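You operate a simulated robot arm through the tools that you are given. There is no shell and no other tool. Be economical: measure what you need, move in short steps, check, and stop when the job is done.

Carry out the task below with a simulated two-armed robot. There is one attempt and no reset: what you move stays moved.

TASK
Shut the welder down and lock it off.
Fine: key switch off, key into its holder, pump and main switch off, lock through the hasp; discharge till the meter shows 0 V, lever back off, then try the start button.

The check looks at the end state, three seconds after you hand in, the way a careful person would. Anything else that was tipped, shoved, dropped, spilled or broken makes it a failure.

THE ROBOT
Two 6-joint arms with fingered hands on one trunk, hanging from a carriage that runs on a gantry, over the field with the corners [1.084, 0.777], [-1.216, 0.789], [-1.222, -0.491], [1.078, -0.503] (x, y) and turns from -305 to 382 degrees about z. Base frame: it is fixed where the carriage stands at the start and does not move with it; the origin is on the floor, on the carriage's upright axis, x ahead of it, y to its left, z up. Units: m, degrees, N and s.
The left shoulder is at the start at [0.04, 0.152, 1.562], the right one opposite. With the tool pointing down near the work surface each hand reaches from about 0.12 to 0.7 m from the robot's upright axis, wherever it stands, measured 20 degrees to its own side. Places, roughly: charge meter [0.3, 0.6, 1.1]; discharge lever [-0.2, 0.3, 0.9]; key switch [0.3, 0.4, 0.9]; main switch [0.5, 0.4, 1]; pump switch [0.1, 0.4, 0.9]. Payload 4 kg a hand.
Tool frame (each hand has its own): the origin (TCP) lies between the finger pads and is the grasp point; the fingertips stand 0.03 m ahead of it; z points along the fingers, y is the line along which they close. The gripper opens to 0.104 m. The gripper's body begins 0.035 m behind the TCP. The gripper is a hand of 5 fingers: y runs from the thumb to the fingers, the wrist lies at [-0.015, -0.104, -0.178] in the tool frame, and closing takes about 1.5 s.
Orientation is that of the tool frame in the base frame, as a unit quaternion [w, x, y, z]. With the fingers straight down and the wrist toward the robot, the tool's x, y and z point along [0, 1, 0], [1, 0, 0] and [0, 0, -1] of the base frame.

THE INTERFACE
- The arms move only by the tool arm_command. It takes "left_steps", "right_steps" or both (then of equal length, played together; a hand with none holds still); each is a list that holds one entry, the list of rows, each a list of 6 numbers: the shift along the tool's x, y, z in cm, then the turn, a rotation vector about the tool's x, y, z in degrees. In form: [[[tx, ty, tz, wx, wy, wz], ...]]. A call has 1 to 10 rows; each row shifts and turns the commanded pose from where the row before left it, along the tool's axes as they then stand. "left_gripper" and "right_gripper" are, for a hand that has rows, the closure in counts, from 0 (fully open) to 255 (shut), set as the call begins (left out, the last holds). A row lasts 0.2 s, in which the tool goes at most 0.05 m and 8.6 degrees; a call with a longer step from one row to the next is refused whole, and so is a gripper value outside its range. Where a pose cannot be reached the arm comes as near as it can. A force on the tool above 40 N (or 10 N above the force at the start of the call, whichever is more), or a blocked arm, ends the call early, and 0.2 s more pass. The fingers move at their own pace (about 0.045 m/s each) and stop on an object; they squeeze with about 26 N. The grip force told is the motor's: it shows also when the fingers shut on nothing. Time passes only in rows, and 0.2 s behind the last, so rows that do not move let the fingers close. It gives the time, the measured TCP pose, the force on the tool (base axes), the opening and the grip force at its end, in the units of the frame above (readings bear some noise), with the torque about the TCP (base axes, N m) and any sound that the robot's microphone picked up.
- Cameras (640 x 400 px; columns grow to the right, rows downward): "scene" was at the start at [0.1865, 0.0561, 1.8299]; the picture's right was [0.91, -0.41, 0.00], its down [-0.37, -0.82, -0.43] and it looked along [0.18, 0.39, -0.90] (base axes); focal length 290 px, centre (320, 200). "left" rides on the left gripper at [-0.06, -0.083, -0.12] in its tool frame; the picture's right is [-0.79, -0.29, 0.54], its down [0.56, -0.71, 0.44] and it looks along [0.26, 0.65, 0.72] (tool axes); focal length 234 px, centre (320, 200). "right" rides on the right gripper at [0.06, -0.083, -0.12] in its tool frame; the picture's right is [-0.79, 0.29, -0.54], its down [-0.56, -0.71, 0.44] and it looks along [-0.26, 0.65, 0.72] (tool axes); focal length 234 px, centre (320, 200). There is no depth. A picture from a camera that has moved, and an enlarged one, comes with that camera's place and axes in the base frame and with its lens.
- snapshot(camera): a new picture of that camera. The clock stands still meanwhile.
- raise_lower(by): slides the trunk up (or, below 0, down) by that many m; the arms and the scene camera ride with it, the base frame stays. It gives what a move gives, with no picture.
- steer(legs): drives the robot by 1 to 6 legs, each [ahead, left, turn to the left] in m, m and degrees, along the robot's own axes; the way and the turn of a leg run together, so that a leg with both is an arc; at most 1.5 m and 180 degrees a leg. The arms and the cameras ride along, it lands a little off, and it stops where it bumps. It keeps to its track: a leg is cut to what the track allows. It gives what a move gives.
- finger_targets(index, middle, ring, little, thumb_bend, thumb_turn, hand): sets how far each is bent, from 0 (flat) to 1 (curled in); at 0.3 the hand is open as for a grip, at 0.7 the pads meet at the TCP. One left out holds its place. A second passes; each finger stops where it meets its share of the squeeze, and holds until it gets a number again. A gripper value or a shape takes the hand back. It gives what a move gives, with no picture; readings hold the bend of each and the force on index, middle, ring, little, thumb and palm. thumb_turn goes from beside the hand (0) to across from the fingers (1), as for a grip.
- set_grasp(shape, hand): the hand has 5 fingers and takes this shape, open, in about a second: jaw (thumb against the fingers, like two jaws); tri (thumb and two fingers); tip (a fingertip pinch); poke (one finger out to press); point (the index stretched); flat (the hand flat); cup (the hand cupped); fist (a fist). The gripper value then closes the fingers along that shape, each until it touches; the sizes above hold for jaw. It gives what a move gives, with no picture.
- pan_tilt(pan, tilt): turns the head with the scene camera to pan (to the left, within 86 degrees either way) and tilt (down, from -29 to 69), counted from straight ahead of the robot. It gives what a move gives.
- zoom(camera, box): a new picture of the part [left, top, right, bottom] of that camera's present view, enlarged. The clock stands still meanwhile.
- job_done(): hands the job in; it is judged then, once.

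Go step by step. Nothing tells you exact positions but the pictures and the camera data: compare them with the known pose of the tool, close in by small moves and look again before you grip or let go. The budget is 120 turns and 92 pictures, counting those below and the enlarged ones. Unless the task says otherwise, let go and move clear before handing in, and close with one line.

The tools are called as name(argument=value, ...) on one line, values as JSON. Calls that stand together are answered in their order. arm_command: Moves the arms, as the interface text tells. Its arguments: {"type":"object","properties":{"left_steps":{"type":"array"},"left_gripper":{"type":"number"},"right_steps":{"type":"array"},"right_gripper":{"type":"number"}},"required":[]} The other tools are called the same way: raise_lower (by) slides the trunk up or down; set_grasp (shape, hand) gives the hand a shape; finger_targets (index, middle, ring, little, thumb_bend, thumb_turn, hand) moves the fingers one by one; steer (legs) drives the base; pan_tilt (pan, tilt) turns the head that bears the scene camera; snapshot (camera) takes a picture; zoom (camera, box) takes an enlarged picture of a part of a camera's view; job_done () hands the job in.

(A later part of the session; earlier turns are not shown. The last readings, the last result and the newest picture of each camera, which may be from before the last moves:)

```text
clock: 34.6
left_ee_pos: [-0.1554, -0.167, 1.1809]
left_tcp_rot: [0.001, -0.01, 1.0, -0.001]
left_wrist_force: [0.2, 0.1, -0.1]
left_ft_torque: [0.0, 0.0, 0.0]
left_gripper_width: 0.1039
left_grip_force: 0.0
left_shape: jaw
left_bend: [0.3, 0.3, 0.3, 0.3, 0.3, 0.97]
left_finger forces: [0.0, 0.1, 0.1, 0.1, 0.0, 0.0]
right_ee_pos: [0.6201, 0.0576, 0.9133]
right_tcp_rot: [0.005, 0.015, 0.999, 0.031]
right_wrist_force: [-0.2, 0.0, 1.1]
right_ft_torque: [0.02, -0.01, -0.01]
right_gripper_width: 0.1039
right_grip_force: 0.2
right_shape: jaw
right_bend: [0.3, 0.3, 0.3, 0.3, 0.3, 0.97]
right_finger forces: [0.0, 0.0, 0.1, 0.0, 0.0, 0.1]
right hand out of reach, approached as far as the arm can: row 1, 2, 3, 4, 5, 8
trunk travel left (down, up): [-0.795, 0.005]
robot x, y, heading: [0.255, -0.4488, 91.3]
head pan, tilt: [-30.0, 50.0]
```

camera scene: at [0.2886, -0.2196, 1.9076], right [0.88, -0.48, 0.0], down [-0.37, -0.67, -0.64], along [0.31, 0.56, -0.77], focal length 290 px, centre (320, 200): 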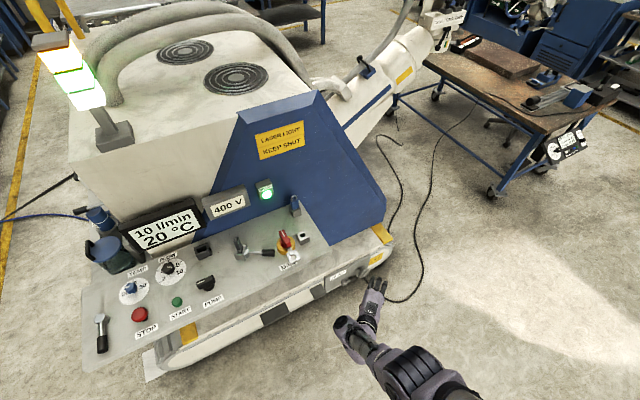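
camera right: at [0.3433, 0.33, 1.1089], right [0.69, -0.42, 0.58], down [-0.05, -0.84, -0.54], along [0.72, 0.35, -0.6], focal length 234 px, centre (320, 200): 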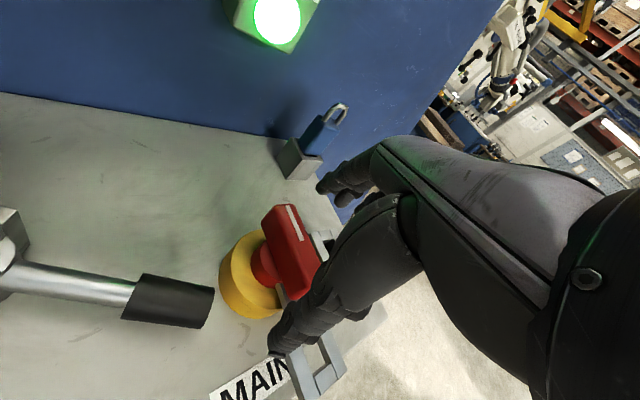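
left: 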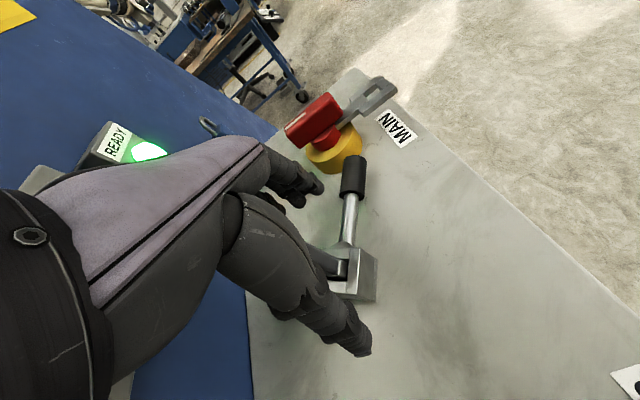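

arm_command(right_steps=[[[3.4, -1, 0, 0, 0, 0], [3.4, -1, 0, 0, 0, 0], [3.4, -1, 0, 0, 0, 0], [3.4, 0, 0, 0, 0, 0], [3.4, 0, 0, 0, 0, 0]]])

```text
clock: 35.9
left_ee_pos: [-0.1547, -0.1656, 1.1812]
left_tcp_rot: [0.0, -0.01, 1.0, 0.0]
left_wrist_force: [0.0, 1.0, 0.6]
left_ft_torque: [0.0, 0.02, -0.01]
left_gripper_width: 0.1039
left_grip_force: 0.0
left_shape: jaw
left_bend: [0.3, 0.3, 0.3, 0.3, 0.3, 0.97]
left_finger forces: [0.1, 0.0, 0.0, 0.1, 0.1, 0.0]
right_ee_pos: [0.4598, 0.0315, 0.9105]
right_tcp_rot: [0.003, 0.014, 0.999, 0.031]
right_wrist_force: [-1.0, 0.4, 0.9]
right_ft_torque: [0.02, -0.02, 0.03]
right_gripper_width: 0.1038
right_grip_force: 0.0
right_shape: jaw
right_bend: [0.3, 0.3, 0.3, 0.3, 0.3, 0.97]
right_finger forces: [0.0, 0.1, 0.0, 0.0, 0.0, 0.1]
right hand out of reach, approached as far as the arm can: row 5
trunk travel left (down, up): [-0.795, 0.005]
robot x, y, heading: [0.2549, -0.4507, 91.1]
head pan, tilt: [-30.0, 50.0]
```

The right arm only reaches low. I'll test how freely the left arm moves in open space, since its reach seems better.

arm_command(left_steps=[[[-3.1, 2.6, 1.2, 0, 0, 0], [-3.1, 2.6, 1.2, 0, 0, 0], [-3.1, 2.6, 1.2, 0, 0, 0], [-3.1, 2.6, 1.2, 0, 0, 0], [-3.1, 2.6, 1.2, 0, 0, 0], [-3.1, 2.6, 1.2, 0, 0, 0], [-3.1, 2.6, 1.2, 0, 0, 0], [-3.1, 2.6, 1.2, 0, 0, 0]]])

```text
clock: 37.9
left_ee_pos: [0.0472, 0.0378, 1.0749]
left_tcp_rot: [-0.037, -0.011, 0.999, -0.009]
left_wrist_force: [-0.7, 0.6, 0.6]
left_ft_torque: [0.04, 0.0, -0.02]
left_gripper_width: 0.1037
left_grip_force: 0.1
left_shape: jaw
left_bend: [0.3, 0.3, 0.3, 0.3, 0.3, 0.97]
left_finger forces: [0.0, 0.1, 0.1, 0.0, 0.1, 0.1]
right_ee_pos: [0.4594, 0.0319, 0.9102]
right_tcp_rot: [0.003, 0.013, 0.999, 0.031]
right_wrist_force: [-0.4, 0.7, -0.4]
right_ft_torque: [0.0, 0.02, 0.0]
right_gripper_width: 0.104
right_grip_force: 0.0
right_shape: jaw
right_bend: [0.3, 0.3, 0.3, 0.3, 0.3, 0.97]
right_finger forces: [0.1, 0.0, 0.0, 0.0, 0.0, 0.0]
trunk travel left (down, up): [-0.795, 0.005]
robot x, y, heading: [0.253, -0.4449, 91.0]
head pan, tilt: [-30.0, 50.0]
stopped in row 8 (left hand): the arm was blocked; the commanded pose is now the measured one
```

The left arm moves well and will do the work. I'll park the right hand back at the robot's right side, low and clear of the panel.

arm_command(right_steps=[[[-2.5, -3.6, 0, 0, 0, 0], [-2.5, -3.6, 0, 0, 0, 0], [-2.5, -3.6, 0, 0, 0, 0], [-2.5, -3.6, 0, 0, 0, 0], [-2.5, -3.6, 0, 0, 0, 0], [-2.5, -3.6, 0, 0, 0, 0], [-2.5, -3.6, 0, 0, 0, 0], [-2.5, -3.6, 0, 0, 0, 0], [-2.5, -3.6, 0, 0, 0, 0], [-2.5, -3.6, 0, 0, 0, 0]]])

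```text
clock: 40.0
left_ee_pos: [0.0495, 0.0373, 1.0745]
left_tcp_rot: [-0.036, -0.011, 0.999, -0.01]
left_wrist_force: [-0.1, -0.7, 0.1]
left_ft_torque: [-0.01, 0.02, 0.0]
left_gripper_width: 0.104
left_grip_force: 0.0
left_shape: jaw
left_bend: [0.3, 0.3, 0.3, 0.3, 0.3, 0.97]
left_finger forces: [0.0, 0.0, 0.1, 0.0, 0.0, 0.0]
right_ee_pos: [0.6987, -0.3315, 0.8906]
right_tcp_rot: [0.003, 0.013, 0.999, 0.031]
right_wrist_force: [-0.5, 0.6, -0.3]
right_ft_torque: [0.0, -0.01, 0.02]
right_gripper_width: 0.1039
right_grip_force: 0.0
right_shape: jaw
right_bend: [0.3, 0.3, 0.3, 0.3, 0.3, 0.97]
right_finger forces: [0.0, 0.1, 0.0, 0.0, 0.1, 0.0]
trunk travel left (down, up): [-0.795, 0.005]
robot x, y, heading: [0.2536, -0.4492, 91.3]
head pan, tilt: [-30.0, 50.0]
```

The right arm is parked. Now an unobstructed look at the right half of the panel.

pan_tilt(pan=0, tilt=52)

zoom(camera="scene", box=[260, 150, 440, 262])

```text
clock: 41.0
left_ee_pos: [0.0488, 0.0375, 1.0737]
left_tcp_rot: [-0.037, -0.011, 0.999, -0.009]
left_wrist_force: [-0.6, -0.1, 0.2]
left_ft_torque: [-0.03, 0.0, 0.01]
left_gripper_width: 0.1037
left_grip_force: 0.1
left_shape: jaw
left_bend: [0.3, 0.3, 0.3, 0.3, 0.3, 0.97]
left_finger forces: [0.1, 0.0, 0.0, 0.0, 0.0, 0.0]
right_ee_pos: [0.6991, -0.3308, 0.8908]
right_tcp_rot: [0.003, 0.013, 0.999, 0.031]
right_wrist_force: [-0.2, 0.6, -0.2]
right_ft_torque: [-0.03, -0.01, -0.01]
right_gripper_width: 0.104
right_grip_force: 0.0
right_shape: jaw
right_bend: [0.3, 0.3, 0.3, 0.3, 0.3, 0.97]
right_finger forces: [0.0, 0.1, 0.1, 0.0, 0.0, 0.0]
trunk travel left (down, up): [-0.795, 0.005]
robot x, y, heading: [0.2516, -0.448, 91.3]
head pan, tilt: [0.0, 52.0]
```

```text
3.56 times, centred on (350, 206) of scene
camera zoom: at [0.25, -0.212, 1.905], right [1.0, 0.02, 0.0], down [0.02, -0.79, -0.62], along [-0.01, 0.62, -0.79], focal length 1030 px, centre (213, 179)
```

zoom: 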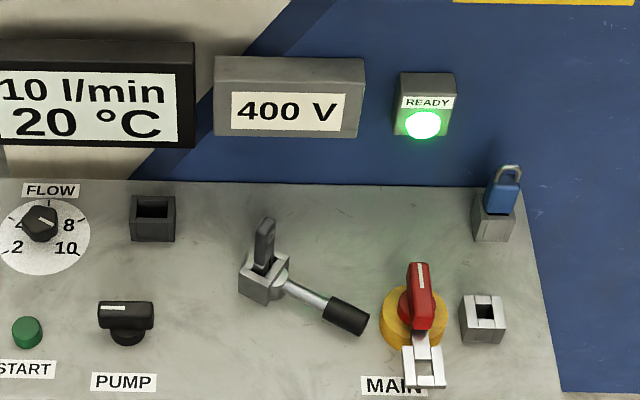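

The red handle carries the hasp plate. A 90° counterclockwise turn should bring it over the slotted staple block to its right. I'll drive so the left hand hovers in front of the key switch and look there.

steer(legs=[[0.25, -0.3, 0]])

snapshot(camera="left")

```text
clock: 43.4
left_ee_pos: [0.3382, 0.2973, 1.075]
left_tcp_rot: [-0.037, -0.011, 0.999, -0.009]
left_wrist_force: [0.5, -0.4, 1.1]
left_ft_torque: [0.02, 0.04, 0.0]
left_gripper_width: 0.1037
left_grip_force: 0.0
left_shape: jaw
left_bend: [0.3, 0.3, 0.3, 0.3, 0.3, 0.97]
left_finger forces: [0.0, 0.1, 0.0, 0.0, 0.0, 0.0]
right_ee_pos: [0.9877, -0.0731, 0.8892]
right_tcp_rot: [0.003, 0.013, 0.999, 0.031]
right_wrist_force: [-0.2, -0.7, -0.3]
right_ft_torque: [-0.02, 0.02, 0.02]
right_gripper_width: 0.1042
right_grip_force: 0.1
right_shape: jaw
right_bend: [0.3, 0.3, 0.3, 0.3, 0.3, 0.97]
right_finger forces: [0.0, 0.1, 0.0, 0.0, 0.0, 0.1]
trunk travel left (down, up): [-0.795, 0.005]
robot x, y, heading: [0.5426, -0.1871, 91.4]
head pan, tilt: [0.0, 52.0]
```

```text
68 pictures are left
camera left: at [0.4079, 0.2165, 1.1895], right [0.75, -0.28, -0.59], down [-0.57, -0.73, -0.38], along [-0.32, 0.63, -0.71], focal length 234 px, centre (320, 200)
```

left: 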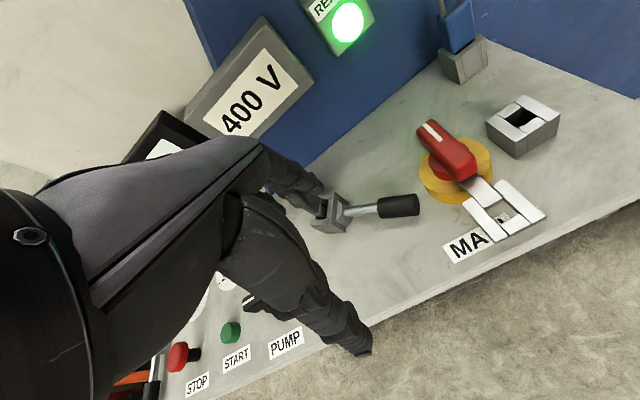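

By triangulation the lever grip is at about (0.383, 0.369, 0.92), the block at (0.294, 0.426, 0.91) and the red handle at (0.459, 0.371, 0.96). I'll look closer at the details.

zoom(camera="left", box=[400, 40, 580, 260])

zoom(camera="scene", box=[180, 200, 300, 300])

```text
1.82 times, centred on (490, 150) of left
camera zoom: at [0.4079, 0.2165, 1.1895], right [0.75, -0.28, -0.59], down [-0.57, -0.73, -0.38], along [-0.32, 0.63, -0.71], focal length 426 px, centre (11, 291)
```

zoom: 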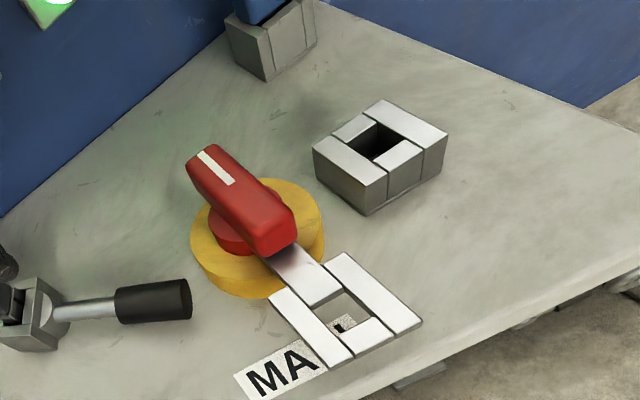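

```text
4.00 times, centred on (240, 250) of scene
camera zoom: at [0.5389, 0.0472, 1.905], right [1.0, 0.02, 0.0], down [0.02, -0.79, -0.62], along [-0.01, 0.62, -0.79], focal length 1158 px, centre (640, 0)
```

zoom: 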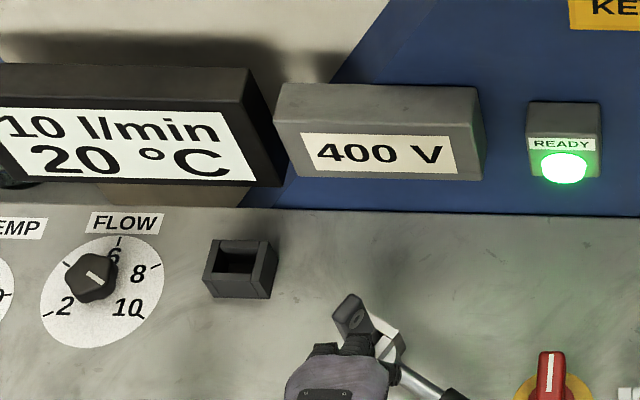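

The hasp plate's window matches the square collar at right, and the padlock body drops through both. For the lever I'll use a single poking finger, so I'll set that shape and see where the tip is.

set_grasp(hand="left", shape="poke")

snapshot(camera="left")

zoom(camera="scene", box=[160, 220, 360, 345])

```text
clock: 44.3
left_ee_pos: [0.3376, 0.2981, 1.0737]
left_tcp_rot: [-0.037, -0.012, 0.999, -0.009]
left_wrist_force: [-0.7, 0.5, 0.6]
left_ft_torque: [0.0, -0.01, 0.02]
left_gripper_width: 0.0
left_grip_force: 0.2
left_shape: poke
left_bend: [0.7, 0.7, 0.99, 0.99, 1.0, 1.0]
left_finger forces: [0.0, 0.0, 0.1, 0.1, 0.0, 0.0]
right_ee_pos: [0.9875, -0.0709, 0.8895]
right_tcp_rot: [0.003, 0.013, 0.999, 0.032]
right_wrist_force: [0.3, 0.4, 0.1]
right_ft_torque: [0.04, 0.01, 0.02]
right_gripper_width: 0.1039
right_grip_force: 0.1
right_shape: jaw
right_bend: [0.3, 0.3, 0.3, 0.3, 0.3, 0.97]
right_finger forces: [0.0, 0.1, 0.0, 0.1, 0.0, 0.0]
trunk travel left (down, up): [-0.795, 0.005]
robot x, y, heading: [0.5384, -0.1905, 91.3]
head pan, tilt: [0.0, 52.0]
```

```text
65 pictures are left
camera left: at [0.4073, 0.2164, 1.1894], right [0.75, -0.28, -0.59], down [-0.57, -0.73, -0.38], along [-0.32, 0.63, -0.71], focal length 234 px, centre (320, 200)
```

left: 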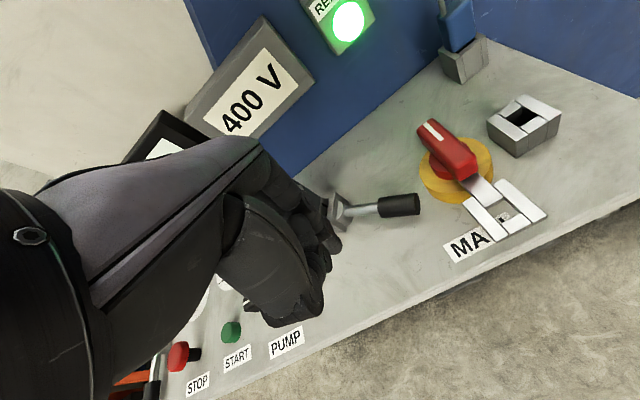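

```text
3.20 times, centred on (260, 282) of scene
camera zoom: at [0.5389, 0.0472, 1.905], right [1.0, 0.02, 0.0], down [0.02, -0.79, -0.62], along [-0.01, 0.62, -0.79], focal length 927 px, centre (512, -64)
```

zoom: 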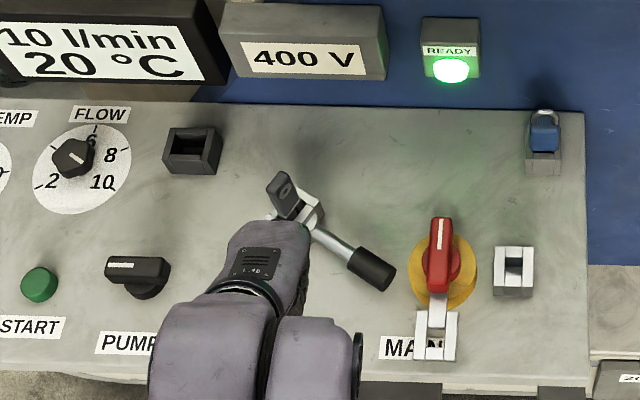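

The poke shape puts the tips 3 cm beyond the TCP. I'd rather straddle the lever grip with thumb and two fingers, so I can swing it either way. I'll shape the hand and move above the grip.

set_grasp(hand="left", shape="tri")

arm_command(left_steps=[[[-1.6, 2.4, 0, 0, -2, 0.7], [-1.6, 2.4, 0, -1, -2, 0.7], [-1.5, 2.4, 0, 0, 0, 0]]])

snapshot(camera="left")

```text
clock: 45.2
left_ee_pos: [0.3365, 0.2979, 1.0743]
left_tcp_rot: [-0.037, -0.011, 0.999, -0.009]
left_wrist_force: [0.7, 0.0, -0.3]
left_ft_torque: [0.01, -0.01, 0.01]
left_gripper_width: 0.1039
left_grip_force: 0.1
left_shape: tri
left_bend: [0.3, 0.3, 0.99, 0.99, 0.3, 0.97]
left_finger forces: [0.0, 0.0, 0.0, 0.0, 0.0, 0.0]
right_ee_pos: [0.9875, -0.0725, 0.8895]
right_tcp_rot: [0.003, 0.013, 0.999, 0.032]
right_wrist_force: [0.4, 0.8, 0.2]
right_ft_torque: [-0.01, 0.0, 0.0]
right_gripper_width: 0.1037
right_grip_force: 0.1
right_shape: jaw
right_bend: [0.3, 0.3, 0.3, 0.3, 0.3, 0.97]
right_finger forces: [0.0, 0.1, 0.0, 0.1, 0.1, 0.1]
trunk travel left (down, up): [-0.795, 0.005]
robot x, y, heading: [0.5436, -0.1922, 91.4]
head pan, tilt: [0.0, 52.0]
```

```text
clock: 46.2
left_ee_pos: [0.3595, 0.3599, 1.0608]
left_tcp_rot: [-0.02, -0.004, 1.0, -0.01]
left_wrist_force: [0.3, -0.4, 0.3]
left_ft_torque: [0.03, 0.0, 0.01]
left_gripper_width: 0.1035
left_grip_force: 0.0
left_shape: tri
left_bend: [0.3, 0.3, 0.99, 0.99, 0.3, 0.97]
left_finger forces: [0.1, 0.1, 0.0, 0.0, 0.1, 0.0]
right_ee_pos: [0.9871, -0.0722, 0.8898]
right_tcp_rot: [0.003, 0.013, 0.999, 0.031]
right_wrist_force: [-0.3, 0.0, 0.2]
right_ft_torque: [-0.01, 0.03, 0.0]
right_gripper_width: 0.1039
right_grip_force: 0.1
right_shape: jaw
right_bend: [0.3, 0.3, 0.3, 0.3, 0.3, 0.97]
right_finger forces: [0.0, 0.0, 0.0, 0.1, 0.1, 0.0]
trunk travel left (down, up): [-0.795, 0.005]
robot x, y, heading: [0.5432, -0.1908, 91.4]
head pan, tilt: [0.0, 52.0]
stopped in row 3 (left hand): the arm was blocked; the commanded pose is now the measured one
```

```text
63 pictures are left
camera left: at [0.4245, 0.2781, 1.1784], right [0.77, -0.29, -0.57], down [-0.57, -0.72, -0.4], along [-0.29, 0.63, -0.72], focal length 234 px, centre (320, 200)
```

left: 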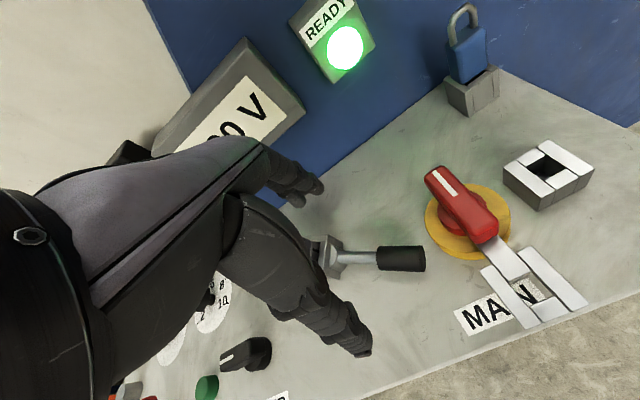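

I'll shift the robot slightly, so the grip at (0.383, 0.368) is between thumb and fingers, then lower with the trunk.

steer(legs=[[0.01, -0.025, 0]])

raise_lower(by=-0.07)

snapshot(camera="left")

```text
clock: 47.1
left_ee_pos: [0.3859, 0.37, 1.0611]
left_tcp_rot: [-0.019, -0.004, 1.0, -0.009]
left_wrist_force: [0.4, 0.4, 0.2]
left_ft_torque: [-0.01, 0.03, -0.01]
left_gripper_width: 0.1038
left_grip_force: 0.0
left_shape: tri
left_bend: [0.3, 0.3, 0.99, 0.99, 0.3, 0.97]
left_finger forces: [0.0, 0.1, 0.0, 0.0, 0.1, 0.0]
right_ee_pos: [1.0119, -0.0614, 0.8911]
right_tcp_rot: [0.003, 0.014, 0.999, 0.031]
right_wrist_force: [-0.3, -0.4, -0.9]
right_ft_torque: [-0.03, -0.01, -0.01]
right_gripper_width: 0.1039
right_grip_force: 0.0
right_shape: jaw
right_bend: [0.3, 0.3, 0.3, 0.3, 0.3, 0.97]
right_finger forces: [0.1, 0.0, 0.1, 0.0, 0.0, 0.1]
trunk travel left (down, up): [-0.795, 0.005]
robot x, y, heading: [0.5683, -0.1783, 91.5]
head pan, tilt: [0.0, 52.0]
```

```text
clock: 48.1
left_ee_pos: [0.384, 0.3696, 0.9904]
left_tcp_rot: [-0.019, -0.004, 1.0, -0.01]
left_wrist_force: [-0.3, -0.3, -1.0]
left_ft_torque: [0.02, -0.03, 0.02]
left_gripper_width: 0.1043
left_grip_force: 0.0
left_shape: tri
left_bend: [0.3, 0.3, 0.99, 0.99, 0.3, 0.97]
left_finger forces: [0.0, 0.0, 0.0, 0.1, 0.0, 0.0]
right_ee_pos: [1.0127, -0.0616, 0.82]
right_tcp_rot: [0.003, 0.013, 0.999, 0.031]
right_wrist_force: [0.4, 0.2, -0.7]
right_ft_torque: [0.03, 0.01, 0.0]
right_gripper_width: 0.104
right_grip_force: 0.0
right_shape: jaw
right_bend: [0.3, 0.3, 0.3, 0.3, 0.3, 0.97]
right_finger forces: [0.0, 0.1, 0.0, 0.0, 0.1, 0.1]
trunk travel left (down, up): [-0.725, 0.075]
robot x, y, heading: [0.5659, -0.1775, 91.2]
head pan, tilt: [0.0, 52.0]
```

```text
62 pictures are left
camera left: at [0.4495, 0.2885, 1.1084], right [0.77, -0.29, -0.57], down [-0.57, -0.72, -0.4], along [-0.29, 0.63, -0.72], focal length 234 px, centre (320, 200)
```

left: 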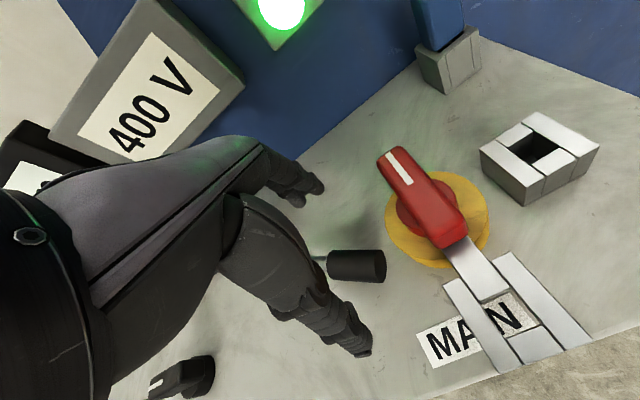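

The grip lies between thumb and fingers, so I'll lower 5 cm more.

raise_lower(by=-0.055)

snapshot(camera="left")

```text
clock: 49.1
left_ee_pos: [0.3853, 0.3698, 0.9353]
left_tcp_rot: [-0.019, -0.003, 1.0, -0.01]
left_wrist_force: [-0.1, -0.7, 0.2]
left_ft_torque: [-0.03, -0.01, 0.0]
left_gripper_width: 0.1042
left_grip_force: 0.1
left_shape: tri
left_bend: [0.3, 0.3, 0.99, 0.99, 0.3, 0.97]
left_finger forces: [0.1, 0.0, 0.1, 0.0, 0.0, 0.0]
right_ee_pos: [1.0118, -0.0623, 0.765]
right_tcp_rot: [0.003, 0.013, 0.999, 0.031]
right_wrist_force: [0.2, -0.7, -0.2]
right_ft_torque: [-0.02, 0.02, 0.01]
right_gripper_width: 0.104
right_grip_force: 0.0
right_shape: jaw
right_bend: [0.3, 0.3, 0.3, 0.3, 0.3, 0.97]
right_finger forces: [0.0, 0.1, 0.0, 0.1, 0.0, 0.0]
trunk travel left (down, up): [-0.67, 0.13]
robot x, y, heading: [0.5663, -0.1764, 91.4]
head pan, tilt: [0.0, 52.0]
```

```text
61 pictures are left
camera left: at [0.4497, 0.2885, 1.0534], right [0.77, -0.29, -0.57], down [-0.57, -0.72, -0.4], along [-0.29, 0.63, -0.72], focal length 234 px, centre (320, 200)
```

left: 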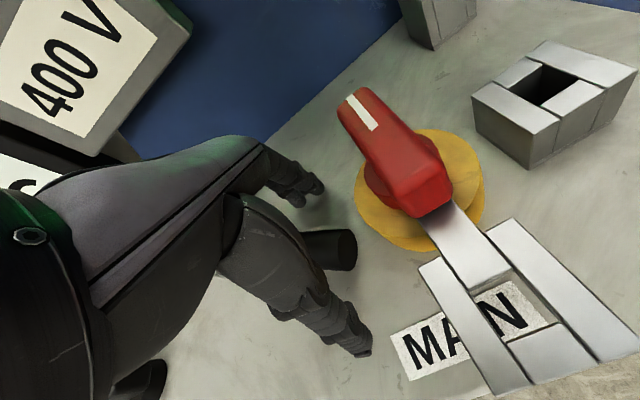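

The grip is straddled. I'll draw it gently toward the robot and read the force.

arm_command(left_steps=[[[0, -1.2, 0, 0, 0, 0], [0, -1.2, 0, 0, 0, 0], [0, -1.2, 0, 0, 0, 0], [0.8, -1.0, 0, 0, 0, 0], [0.9, -1.0, 0, 0, 0, 0], [0.9, -0.9, 0, 0, 0, 0]]])

snapshot(camera="left")

```text
clock: 50.5
left_ee_pos: [0.3617, 0.3025, 0.9355]
left_tcp_rot: [-0.017, -0.005, 1.0, -0.01]
left_wrist_force: [1.0, -0.3, -0.6]
left_ft_torque: [-0.03, -0.01, -0.08]
left_gripper_width: 0.1038
left_grip_force: 0.1
left_shape: tri
left_bend: [0.3, 0.3, 0.99, 0.99, 0.3, 0.97]
left_finger forces: [0.0, 0.8, 0.0, 0.0, 0.1, 0.0]
right_ee_pos: [1.0117, -0.062, 0.7644]
right_tcp_rot: [0.003, 0.013, 0.999, 0.031]
right_wrist_force: [-1.1, 0.0, -0.1]
right_ft_torque: [0.01, -0.01, 0.0]
right_gripper_width: 0.1041
right_grip_force: 0.1
right_shape: jaw
right_bend: [0.3, 0.3, 0.3, 0.3, 0.3, 0.97]
right_finger forces: [0.0, 0.0, 0.0, 0.1, 0.0, 0.1]
trunk travel left (down, up): [-0.67, 0.13]
robot x, y, heading: [0.5681, -0.1785, 91.2]
head pan, tilt: [0.0, 52.0]
```

```text
60 pictures are left
camera left: at [0.4261, 0.2215, 1.0551], right [0.77, -0.3, -0.56], down [-0.57, -0.72, -0.4], along [-0.29, 0.63, -0.72], focal length 234 px, centre (320, 200)
```

left: 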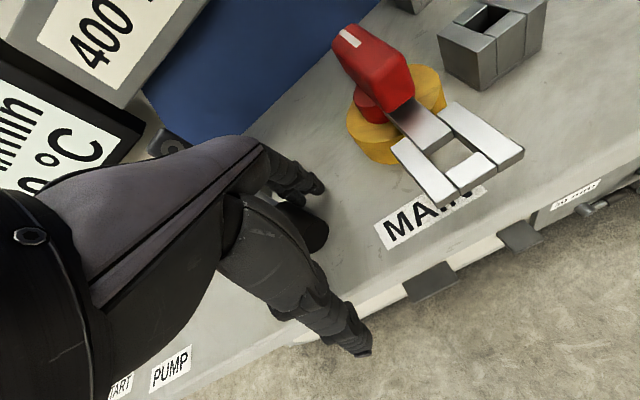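

The lever turns easily, so I'll continue the arc.

arm_command(left_steps=[[[1.0, -0.7, 0, 0, 0, 0], [1.0, -0.6, 0, 0, 0, 0], [1.0, -0.5, 0, 0, 0, 0], [1.0, -0.4, 0, 0, 0, 0]]])

zoom(camera="scene", box=[140, 200, 340, 325])

```text
clock: 51.5
left_ee_pos: [0.322, 0.2831, 0.9404]
left_tcp_rot: [-0.019, -0.003, 1.0, -0.009]
left_wrist_force: [2.5, 0.6, -1.0]
left_ft_torque: [-0.04, -0.09, -0.15]
left_gripper_width: 0.1039
left_grip_force: 0.1
left_shape: tri
left_bend: [0.3, 0.29, 0.99, 0.99, 0.3, 0.97]
left_finger forces: [0.1, 2.5, 0.1, 0.0, 0.1, 0.0]
right_ee_pos: [1.0132, -0.0615, 0.765]
right_tcp_rot: [0.003, 0.013, 0.999, 0.031]
right_wrist_force: [0.3, -0.3, -0.4]
right_ft_torque: [0.0, 0.01, 0.02]
right_gripper_width: 0.1041
right_grip_force: 0.1
right_shape: jaw
right_bend: [0.3, 0.3, 0.3, 0.3, 0.3, 0.97]
right_finger forces: [0.1, 0.0, 0.0, 0.0, 0.0, 0.0]
trunk travel left (down, up): [-0.67, 0.13]
robot x, y, heading: [0.5673, -0.181, 91.1]
head pan, tilt: [0.0, 52.0]
```

```text
3.20 times, centred on (240, 262) of scene
camera zoom: at [0.564, 0.0576, 1.78], right [1.0, 0.02, 0.0], down [0.02, -0.79, -0.62], along [-0.01, 0.62, -0.79], focal length 927 px, centre (576, 0)
```

zoom: 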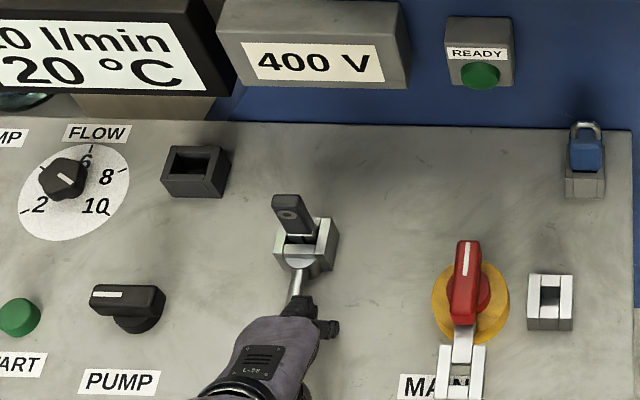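

The READY lamp went out and the lever points toward the robot. I'll nudge a bit further to feel for the stop.

arm_command(left_steps=[[[0.5, 0, 0, 0, 0, 0], [0.5, 0, 0, 0, 0, 0]]])

zoom(camera="scene", box=[180, 220, 300, 320])

```text
clock: 52.1
left_ee_pos: [0.3177, 0.2846, 0.9386]
left_tcp_rot: [-0.014, -0.002, 1.0, -0.01]
left_wrist_force: [27.0, 1.2, 1.3]
left_ft_torque: [0.12, -0.53, -1.63]
left_gripper_width: 0.1038
left_grip_force: 0.1
left_shape: tri
left_bend: [0.3, 0.29, 0.99, 0.99, 0.3, 0.97]
left_finger forces: [0.0, 24.8, 0.0, 0.0, 0.0, 0.1]
right_ee_pos: [1.0178, -0.06, 0.767]
right_tcp_rot: [0.004, 0.014, 0.999, 0.031]
right_wrist_force: [-0.1, 0.3, -0.1]
right_ft_torque: [-0.03, -0.02, 0.04]
right_gripper_width: 0.1039
right_grip_force: 0.1
right_shape: jaw
right_bend: [0.3, 0.3, 0.3, 0.3, 0.3, 0.97]
right_finger forces: [0.0, 0.0, 0.0, 0.0, 0.0, 0.1]
trunk travel left (down, up): [-0.67, 0.13]
robot x, y, heading: [0.567, -0.1799, 91.3]
head pan, tilt: [0.0, 52.0]
```

```text
4.00 times, centred on (240, 270) of scene
camera zoom: at [0.5661, 0.0577, 1.7801], right [1.0, 0.02, 0.0], down [0.02, -0.79, -0.62], along [-0.01, 0.62, -0.79], focal length 1158 px, centre (640, -80)
```

zoom: 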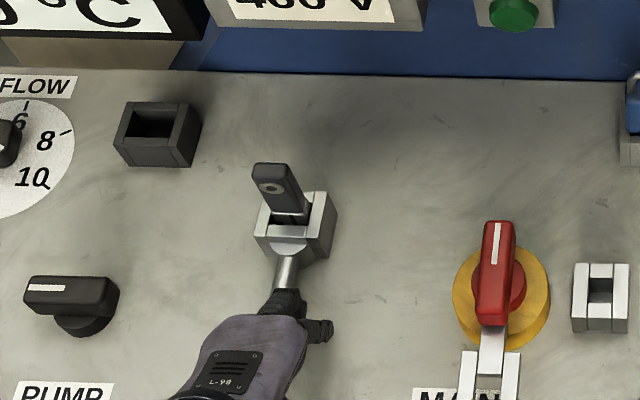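

It's hard against the stop, so the key switch is off. I'll release and raise, then look at the key.

arm_command(left_steps=[[[-0.8, 0, 0, 0, 0, 0], [-0.8, 0, 0, 0, 0, 0]]])

raise_lower(by=0.12)

snapshot(camera="left")

zoom(camera="scene", box=[140, 200, 340, 325])

```text
clock: 52.7
left_ee_pos: [0.3242, 0.2832, 0.9394]
left_tcp_rot: [-0.022, -0.003, 1.0, -0.01]
left_wrist_force: [0.6, 0.6, -0.2]
left_ft_torque: [0.02, 0.0, -0.04]
left_gripper_width: 0.104
left_grip_force: 0.1
left_shape: tri
left_bend: [0.3, 0.3, 0.99, 0.99, 0.3, 0.97]
left_finger forces: [0.1, 0.0, 0.0, 0.0, 0.0, 0.1]
right_ee_pos: [1.0119, -0.0619, 0.7646]
right_tcp_rot: [0.002, 0.013, 0.999, 0.031]
right_wrist_force: [0.1, 0.3, 0.0]
right_ft_torque: [0.03, -0.03, 0.03]
right_gripper_width: 0.104
right_grip_force: 0.0
right_shape: jaw
right_bend: [0.3, 0.3, 0.3, 0.3, 0.3, 0.97]
right_finger forces: [0.0, 0.0, 0.1, 0.1, 0.0, 0.0]
trunk travel left (down, up): [-0.67, 0.13]
robot x, y, heading: [0.5671, -0.1779, 91.3]
head pan, tilt: [0.0, 52.0]
```

```text
clock: 54.2
left_ee_pos: [0.3274, 0.2828, 1.0594]
left_tcp_rot: [-0.019, -0.003, 1.0, -0.01]
left_wrist_force: [-0.4, 0.4, 0.0]
left_ft_torque: [0.02, -0.03, -0.03]
left_gripper_width: 0.1036
left_grip_force: 0.0
left_shape: tri
left_bend: [0.3, 0.3, 0.99, 0.99, 0.3, 0.97]
left_finger forces: [0.0, 0.0, 0.1, 0.0, 0.0, 0.0]
right_ee_pos: [1.0122, -0.063, 0.8853]
right_tcp_rot: [0.004, 0.014, 0.999, 0.032]
right_wrist_force: [-0.8, 0.0, 0.2]
right_ft_torque: [-0.03, 0.01, -0.01]
right_gripper_width: 0.1039
right_grip_force: 0.0
right_shape: jaw
right_bend: [0.3, 0.3, 0.3, 0.3, 0.3, 0.97]
right_finger forces: [0.0, 0.0, 0.1, 0.1, 0.1, 0.1]
trunk travel left (down, up): [-0.79, 0.01]
robot x, y, heading: [0.5659, -0.1781, 91.3]
head pan, tilt: [0.0, 52.0]
```

```text
57 pictures are left
camera left: at [0.3911, 0.2014, 1.1771], right [0.77, -0.29, -0.57], down [-0.57, -0.72, -0.4], along [-0.29, 0.63, -0.72], focal length 234 px, centre (320, 200)
```

left: 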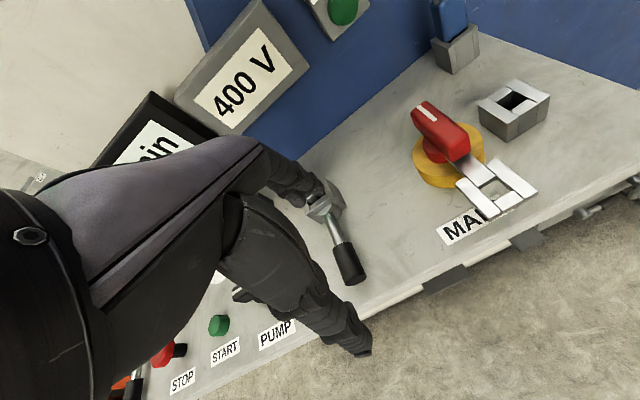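

```text
3.20 times, centred on (240, 262) of scene
camera zoom: at [0.5637, 0.0575, 1.8999], right [1.0, 0.02, 0.0], down [0.02, -0.79, -0.62], along [-0.01, 0.62, -0.79], focal length 927 px, centre (576, 0)
```

zoom: 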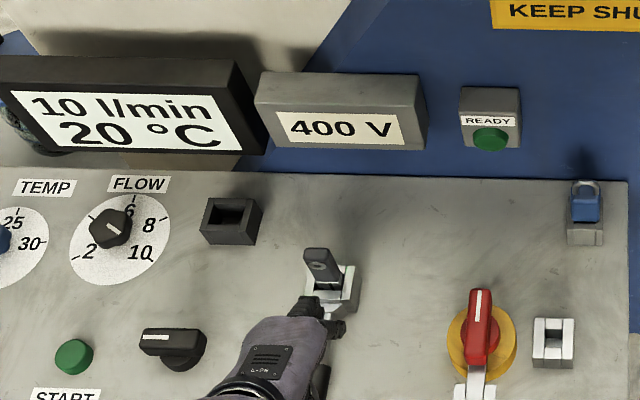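

The lever stays off. To measure the key from another angle, I'll shift left so the fingers don't hide it.

steer(legs=[[0, 0.12, 0]])

snapshot(camera="left")

zoom(camera="scene", box=[200, 210, 320, 310])

```text
clock: 55.4
left_ee_pos: [0.2084, 0.2809, 1.0589]
left_tcp_rot: [-0.019, -0.003, 1.0, -0.01]
left_wrist_force: [0.1, -0.4, -0.9]
left_ft_torque: [-0.01, 0.0, 0.01]
left_gripper_width: 0.104
left_grip_force: 0.0
left_shape: tri
left_bend: [0.3, 0.3, 0.99, 0.99, 0.3, 0.97]
left_finger forces: [0.0, 0.1, 0.1, 0.1, 0.1, 0.1]
right_ee_pos: [0.8934, -0.0639, 0.8855]
right_tcp_rot: [0.002, 0.013, 0.999, 0.031]
right_wrist_force: [-0.2, 0.4, -0.2]
right_ft_torque: [0.01, -0.02, -0.03]
right_gripper_width: 0.1037
right_grip_force: 0.0
right_shape: jaw
right_bend: [0.3, 0.3, 0.3, 0.3, 0.3, 0.97]
right_finger forces: [0.0, 0.0, 0.0, 0.1, 0.0, 0.0]
trunk travel left (down, up): [-0.79, 0.01]
robot x, y, heading: [0.4512, -0.1794, 91.2]
head pan, tilt: [0.0, 52.0]
```

```text
55 pictures are left
camera left: at [0.2732, 0.1987, 1.1772], right [0.77, -0.29, -0.57], down [-0.57, -0.72, -0.4], along [-0.29, 0.63, -0.72], focal length 234 px, centre (320, 200)
```

left: 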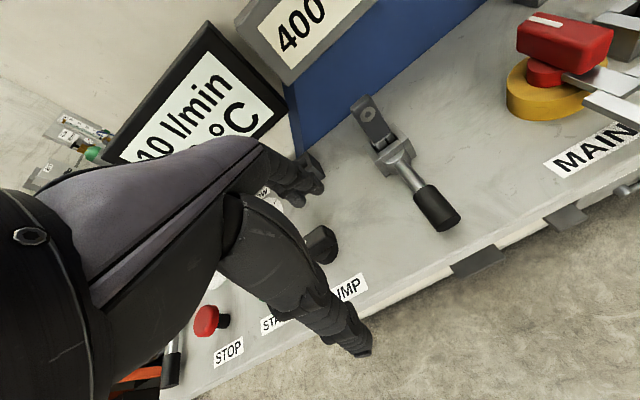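

```text
4.00 times, centred on (260, 260) of scene
camera zoom: at [0.4461, 0.0549, 1.9], right [1.0, 0.02, 0.0], down [0.02, -0.79, -0.62], along [-0.01, 0.62, -0.79], focal length 1158 px, centre (560, -40)
```

zoom: 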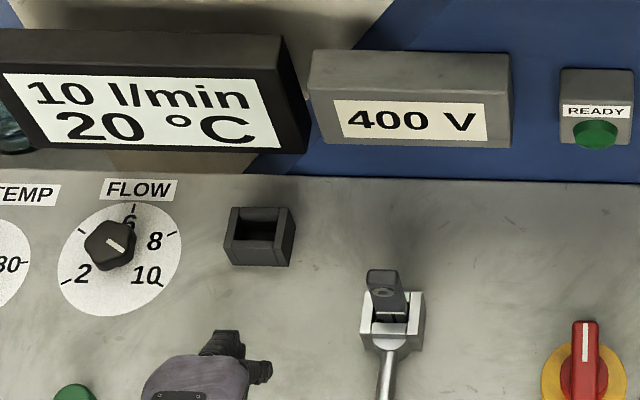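

Key ring at (0.293, 0.417, 1.00), bow from z≈0.93 to 1.013, thin along y, so it suits a pinch along y. I'll raise slightly and drive the hand above it.

raise_lower(by=0.01)

steer(legs=[[0.138, -0.085, 0]])

snapshot(camera="left")

```text
clock: 56.0
left_ee_pos: [0.2091, 0.2804, 1.0696]
left_tcp_rot: [-0.02, -0.004, 1.0, -0.01]
left_wrist_force: [0.1, 0.1, 0.0]
left_ft_torque: [0.02, -0.01, 0.0]
left_gripper_width: 0.1039
left_grip_force: 0.1
left_shape: tri
left_bend: [0.3, 0.3, 0.99, 0.99, 0.3, 0.97]
left_finger forces: [0.1, 0.1, 0.0, 0.0, 0.0, 0.1]
right_ee_pos: [0.8939, -0.0627, 0.8944]
right_tcp_rot: [0.003, 0.013, 0.999, 0.031]
right_wrist_force: [-0.4, -0.6, -0.7]
right_ft_torque: [0.03, 0.0, 0.01]
right_gripper_width: 0.1038
right_grip_force: 0.0
right_shape: jaw
right_bend: [0.3, 0.3, 0.3, 0.3, 0.3, 0.97]
right_finger forces: [0.0, 0.1, 0.0, 0.0, 0.1, 0.0]
trunk travel left (down, up): [-0.8, 0.0]
robot x, y, heading: [0.4512, -0.1793, 91.6]
head pan, tilt: [0.0, 52.0]
```

```text
clock: 57.4
left_ee_pos: [0.2909, 0.4216, 1.0693]
left_tcp_rot: [-0.019, -0.003, 1.0, -0.008]
left_wrist_force: [0.6, -0.7, -0.4]
left_ft_torque: [-0.03, 0.01, 0.0]
left_gripper_width: 0.104
left_grip_force: 0.0
left_shape: tri
left_bend: [0.3, 0.3, 0.99, 0.99, 0.3, 0.97]
left_finger forces: [0.1, 0.0, 0.0, 0.1, 0.0, 0.1]
right_ee_pos: [0.9768, 0.076, 0.8954]
right_tcp_rot: [0.003, 0.013, 0.999, 0.031]
right_wrist_force: [-0.1, 0.6, 0.0]
right_ft_torque: [0.0, -0.01, 0.01]
right_gripper_width: 0.1038
right_grip_force: 0.0
right_shape: jaw
right_bend: [0.3, 0.3, 0.3, 0.3, 0.3, 0.97]
right_finger forces: [0.1, 0.1, 0.0, 0.0, 0.0, 0.0]
trunk travel left (down, up): [-0.8, 0.0]
robot x, y, heading: [0.5274, -0.0395, 91.4]
head pan, tilt: [0.0, 52.0]
```

```text
53 pictures are left
camera left: at [0.355, 0.3402, 1.1872], right [0.77, -0.3, -0.57], down [-0.57, -0.72, -0.4], along [-0.29, 0.63, -0.72], focal length 234 px, centre (320, 200)
```

left: 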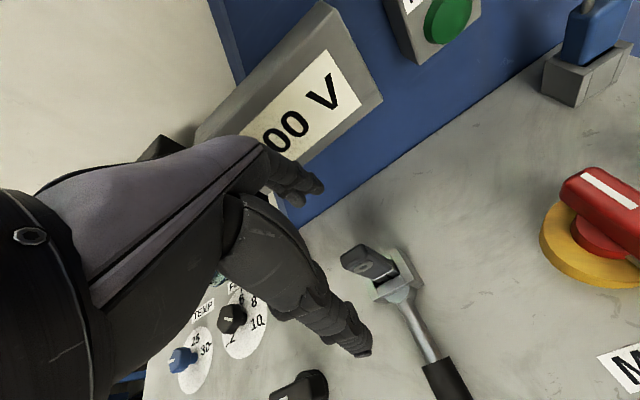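

The key is right under the TCP. I'll lower 8.5 cm and close.

raise_lower(by=-0.083)

snapshot(camera="left")

```text
clock: 58.6
left_ee_pos: [0.29, 0.422, 0.9866]
left_tcp_rot: [-0.02, -0.002, 1.0, -0.009]
left_wrist_force: [-0.4, 0.5, -0.6]
left_ft_torque: [0.0, 0.01, 0.03]
left_gripper_width: 0.1037
left_grip_force: 0.1
left_shape: tri
left_bend: [0.3, 0.3, 0.99, 0.99, 0.3, 0.97]
left_finger forces: [0.1, 0.0, 0.0, 0.1, 0.0, 0.1]
right_ee_pos: [0.9755, 0.0759, 0.8124]
right_tcp_rot: [0.003, 0.014, 0.999, 0.031]
right_wrist_force: [-0.3, -0.6, -0.4]
right_ft_torque: [-0.01, 0.02, -0.01]
right_gripper_width: 0.1038
right_grip_force: 0.1
right_shape: jaw
right_bend: [0.3, 0.3, 0.3, 0.3, 0.3, 0.97]
right_finger forces: [0.1, 0.0, 0.1, 0.0, 0.0, 0.0]
trunk travel left (down, up): [-0.717, 0.083]
robot x, y, heading: [0.5336, -0.0391, 91.2]
head pan, tilt: [0.0, 52.0]
```

```text
52 pictures are left
camera left: at [0.3549, 0.3401, 1.1042], right [0.77, -0.3, -0.57], down [-0.57, -0.72, -0.4], along [-0.29, 0.63, -0.72], focal length 234 px, centre (320, 200)
```

left: 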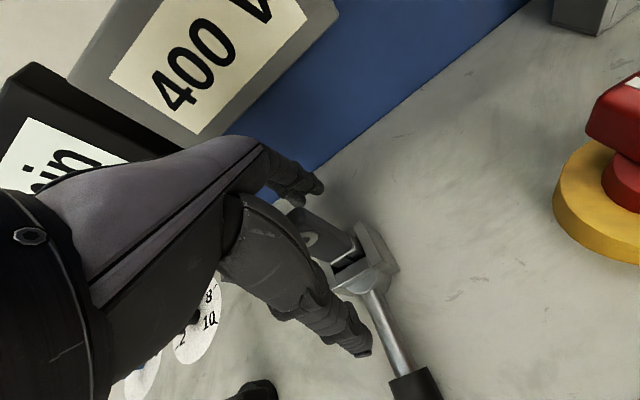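

The key is between thumb and fingers. Closing now.

arm_command(left_steps=[[[0, 0, 0, 0, 0, 0], [0, 0, 0, 0, 0, 0], [0, 0, 0, 0, 0, 0], [0, 0, 0, 0, 0, 0], [0, 0, 0, 0, 0, 0], [0, 0, 0, 0, 0, 0], [0, 0, 0, 0, 0, 0], [0, 0, 0, 0, 0, 0]]], left_gripper=255)

snapshot(camera="left")

```text
clock: 60.4
left_ee_pos: [0.2904, 0.4214, 0.9854]
left_tcp_rot: [-0.019, -0.001, 1.0, -0.01]
left_wrist_force: [0.2, -1.1, 0.5]
left_ft_torque: [0.0, -0.03, 0.01]
left_gripper_width: 0.0085
left_grip_force: 26.3
left_shape: tri
left_bend: [0.72, 0.66, 1.0, 1.0, 0.73, 1.0]
left_finger forces: [12.1, 11.2, 0.1, 0.0, 23.3, 0.0]
right_ee_pos: [0.9761, 0.076, 0.8132]
right_tcp_rot: [0.003, 0.014, 0.999, 0.032]
right_wrist_force: [0.1, 0.3, -0.5]
right_ft_torque: [-0.01, -0.01, 0.01]
right_gripper_width: 0.104
right_grip_force: 0.1
right_shape: jaw
right_bend: [0.3, 0.3, 0.3, 0.3, 0.3, 0.97]
right_finger forces: [0.1, 0.0, 0.1, 0.0, 0.1, 0.0]
trunk travel left (down, up): [-0.717, 0.083]
robot x, y, heading: [0.5297, -0.0438, 91.5]
head pan, tilt: [0.0, 52.0]
```

```text
51 pictures are left
camera left: at [0.3549, 0.34, 1.1041], right [0.77, -0.3, -0.57], down [-0.57, -0.72, -0.4], along [-0.29, 0.63, -0.72], focal length 234 px, centre (320, 200)
```

left: 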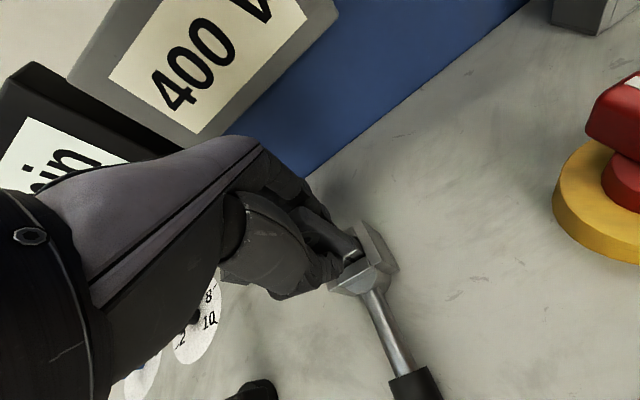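

Key gripped. I'll raise the trunk and see whether the key comes out.

raise_lower(by=0.083)

snapshot(camera="left")

zoom(camera="scene", box=[110, 210, 310, 335])

```text
clock: 61.6
left_ee_pos: [0.29, 0.423, 1.0694]
left_tcp_rot: [-0.019, -0.003, 1.0, -0.01]
left_wrist_force: [-0.2, -1.1, -1.3]
left_ft_torque: [0.02, 0.03, -0.01]
left_gripper_width: 0.0089
left_grip_force: 26.0
left_shape: tri
left_bend: [0.72, 0.66, 1.0, 1.0, 0.73, 1.0]
left_finger forces: [12.0, 11.3, 0.1, 0.0, 23.2, 0.1]
right_ee_pos: [0.9749, 0.0751, 0.8949]
right_tcp_rot: [0.003, 0.014, 0.999, 0.032]
right_wrist_force: [1.1, -0.3, 0.3]
right_ft_torque: [-0.03, 0.04, -0.01]
right_gripper_width: 0.104
right_grip_force: 0.0
right_shape: jaw
right_bend: [0.3, 0.3, 0.3, 0.3, 0.3, 0.97]
right_finger forces: [0.0, 0.0, 0.0, 0.1, 0.1, 0.0]
trunk travel left (down, up): [-0.8, 0.0]
robot x, y, heading: [0.5281, -0.0373, 91.4]
head pan, tilt: [0.0, 52.0]
```

```text
50 pictures are left
camera left: at [0.3549, 0.34, 1.187], right [0.77, -0.3, -0.57], down [-0.57, -0.72, -0.4], along [-0.29, 0.63, -0.72], focal length 234 px, centre (320, 200)
```

left: 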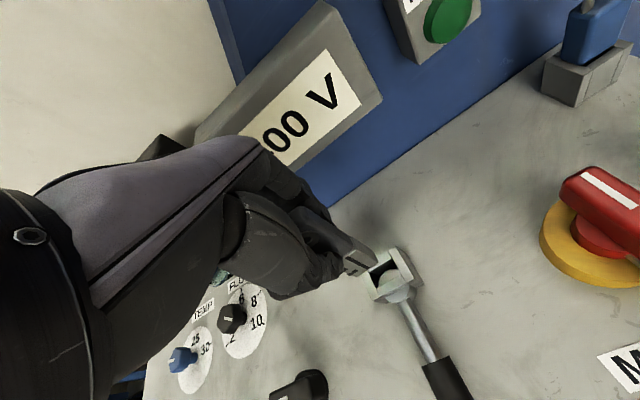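

```text
3.20 times, centred on (210, 272) of scene
camera zoom: at [0.5274, 0.1961, 1.9099], right [1.0, 0.02, 0.0], down [0.02, -0.79, -0.62], along [-0.01, 0.62, -0.79], focal length 927 px, centre (672, -32)
```

zoom: 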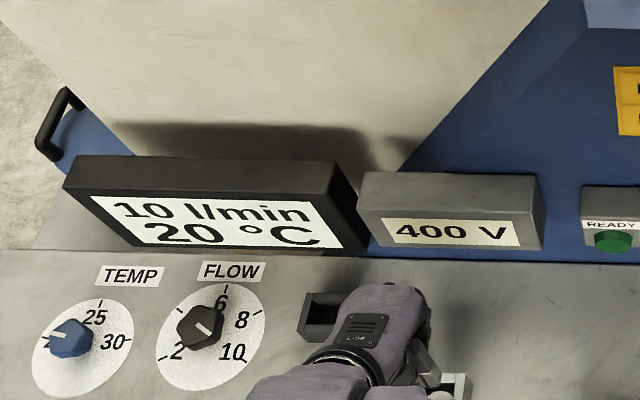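

The key is out. Now I'll measure its holder from a spot where the hand doesn't hide it.

steer(legs=[[-0.1, 0, 0], [0, 0.2, 0]])

snapshot(camera="left")

zoom(camera="scene", box=[200, 200, 360, 300])

```text
clock: 64.0
left_ee_pos: [0.0917, 0.3188, 1.0687]
left_tcp_rot: [-0.019, -0.004, 1.0, -0.01]
left_wrist_force: [0.6, -0.4, -1.2]
left_ft_torque: [-0.01, 0.01, 0.0]
left_gripper_width: 0.0086
left_grip_force: 26.3
left_shape: tri
left_bend: [0.72, 0.66, 1.0, 1.0, 0.73, 1.0]
left_finger forces: [12.0, 11.2, 0.0, 0.1, 23.4, 0.0]
right_ee_pos: [0.7787, -0.0252, 0.8953]
right_tcp_rot: [0.003, 0.012, 0.999, 0.031]
right_wrist_force: [-0.4, 0.7, 0.1]
right_ft_torque: [-0.02, 0.02, 0.01]
right_gripper_width: 0.104
right_grip_force: 0.0
right_shape: jaw
right_bend: [0.3, 0.3, 0.3, 0.3, 0.3, 0.97]
right_finger forces: [0.0, 0.1, 0.0, 0.0, 0.1, 0.1]
trunk travel left (down, up): [-0.8, 0.0]
robot x, y, heading: [0.3323, -0.1427, 91.2]
head pan, tilt: [0.0, 52.0]
```

```text
48 pictures are left
camera left: at [0.1568, 0.2371, 1.1871], right [0.77, -0.29, -0.57], down [-0.57, -0.72, -0.4], along [-0.29, 0.63, -0.72], focal length 234 px, centre (320, 200)
```

left: 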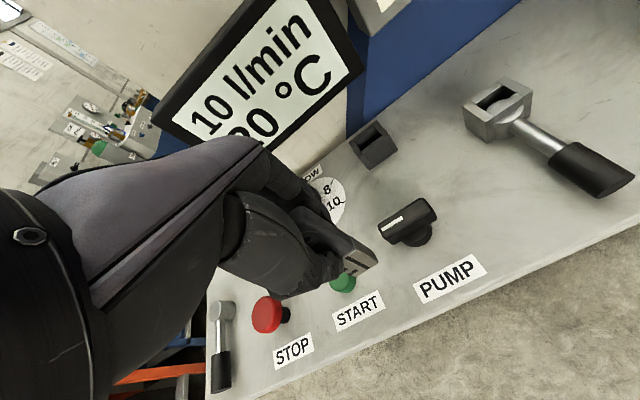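

```text
4.00 times, centred on (280, 250) of scene
camera zoom: at [0.3296, 0.0935, 1.91], right [1.0, 0.02, 0.0], down [0.02, -0.79, -0.62], along [-0.01, 0.62, -0.79], focal length 1158 px, centre (480, 0)
```

zoom: 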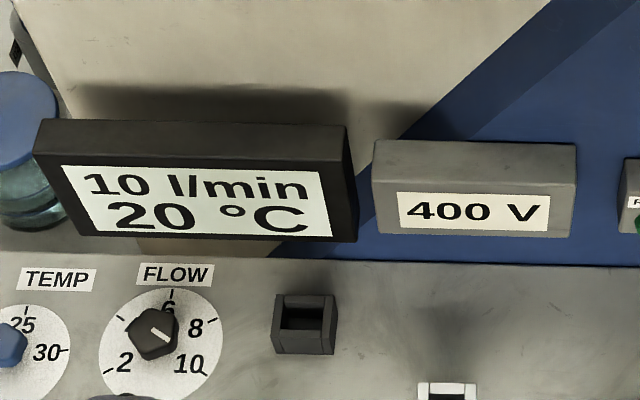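

The holder's mouth is at about (0.164, 0.504, 0.93), right under the vertical flow display (front at y≈0.55). My knuckles would hit the display in this pose. I'll test whether the left hand can yaw left, so it could hold the key by its edges with the body clear.

arm_command(left_steps=[[[0, 0, 0, 0, 0, -8], [0, 0, 0, 0, 0, -8], [0, 0, 0, 0, 0, -8], [0, 0, 0, 0, 0, -8], [0, 0, 0, 0, 0, -8], [0, 0, 0, 0, 0, -8]]])

```text
clock: 65.4
left_ee_pos: [0.0741, 0.309, 1.0645]
left_tcp_rot: [-0.04, -0.41, 0.911, -0.002]
left_wrist_force: [-0.1, 0.2, 0.0]
left_ft_torque: [0.02, -0.01, -0.01]
left_gripper_width: 0.0088
left_grip_force: 26.1
left_shape: tri
left_bend: [0.72, 0.66, 1.0, 1.0, 0.73, 1.0]
left_finger forces: [12.1, 11.3, 0.0, 0.0, 23.4, 0.0]
right_ee_pos: [0.7779, -0.0253, 0.8938]
right_tcp_rot: [0.003, 0.012, 0.999, 0.031]
right_wrist_force: [-0.8, -0.4, -0.5]
right_ft_torque: [0.0, -0.04, 0.01]
right_gripper_width: 0.1037
right_grip_force: 0.0
right_shape: jaw
right_bend: [0.3, 0.3, 0.3, 0.3, 0.3, 0.97]
right_finger forces: [0.0, 0.1, 0.1, 0.0, 0.1, 0.1]
trunk travel left (down, up): [-0.8, 0.0]
robot x, y, heading: [0.3316, -0.1389, 91.4]
head pan, tilt: [0.0, 52.0]
```

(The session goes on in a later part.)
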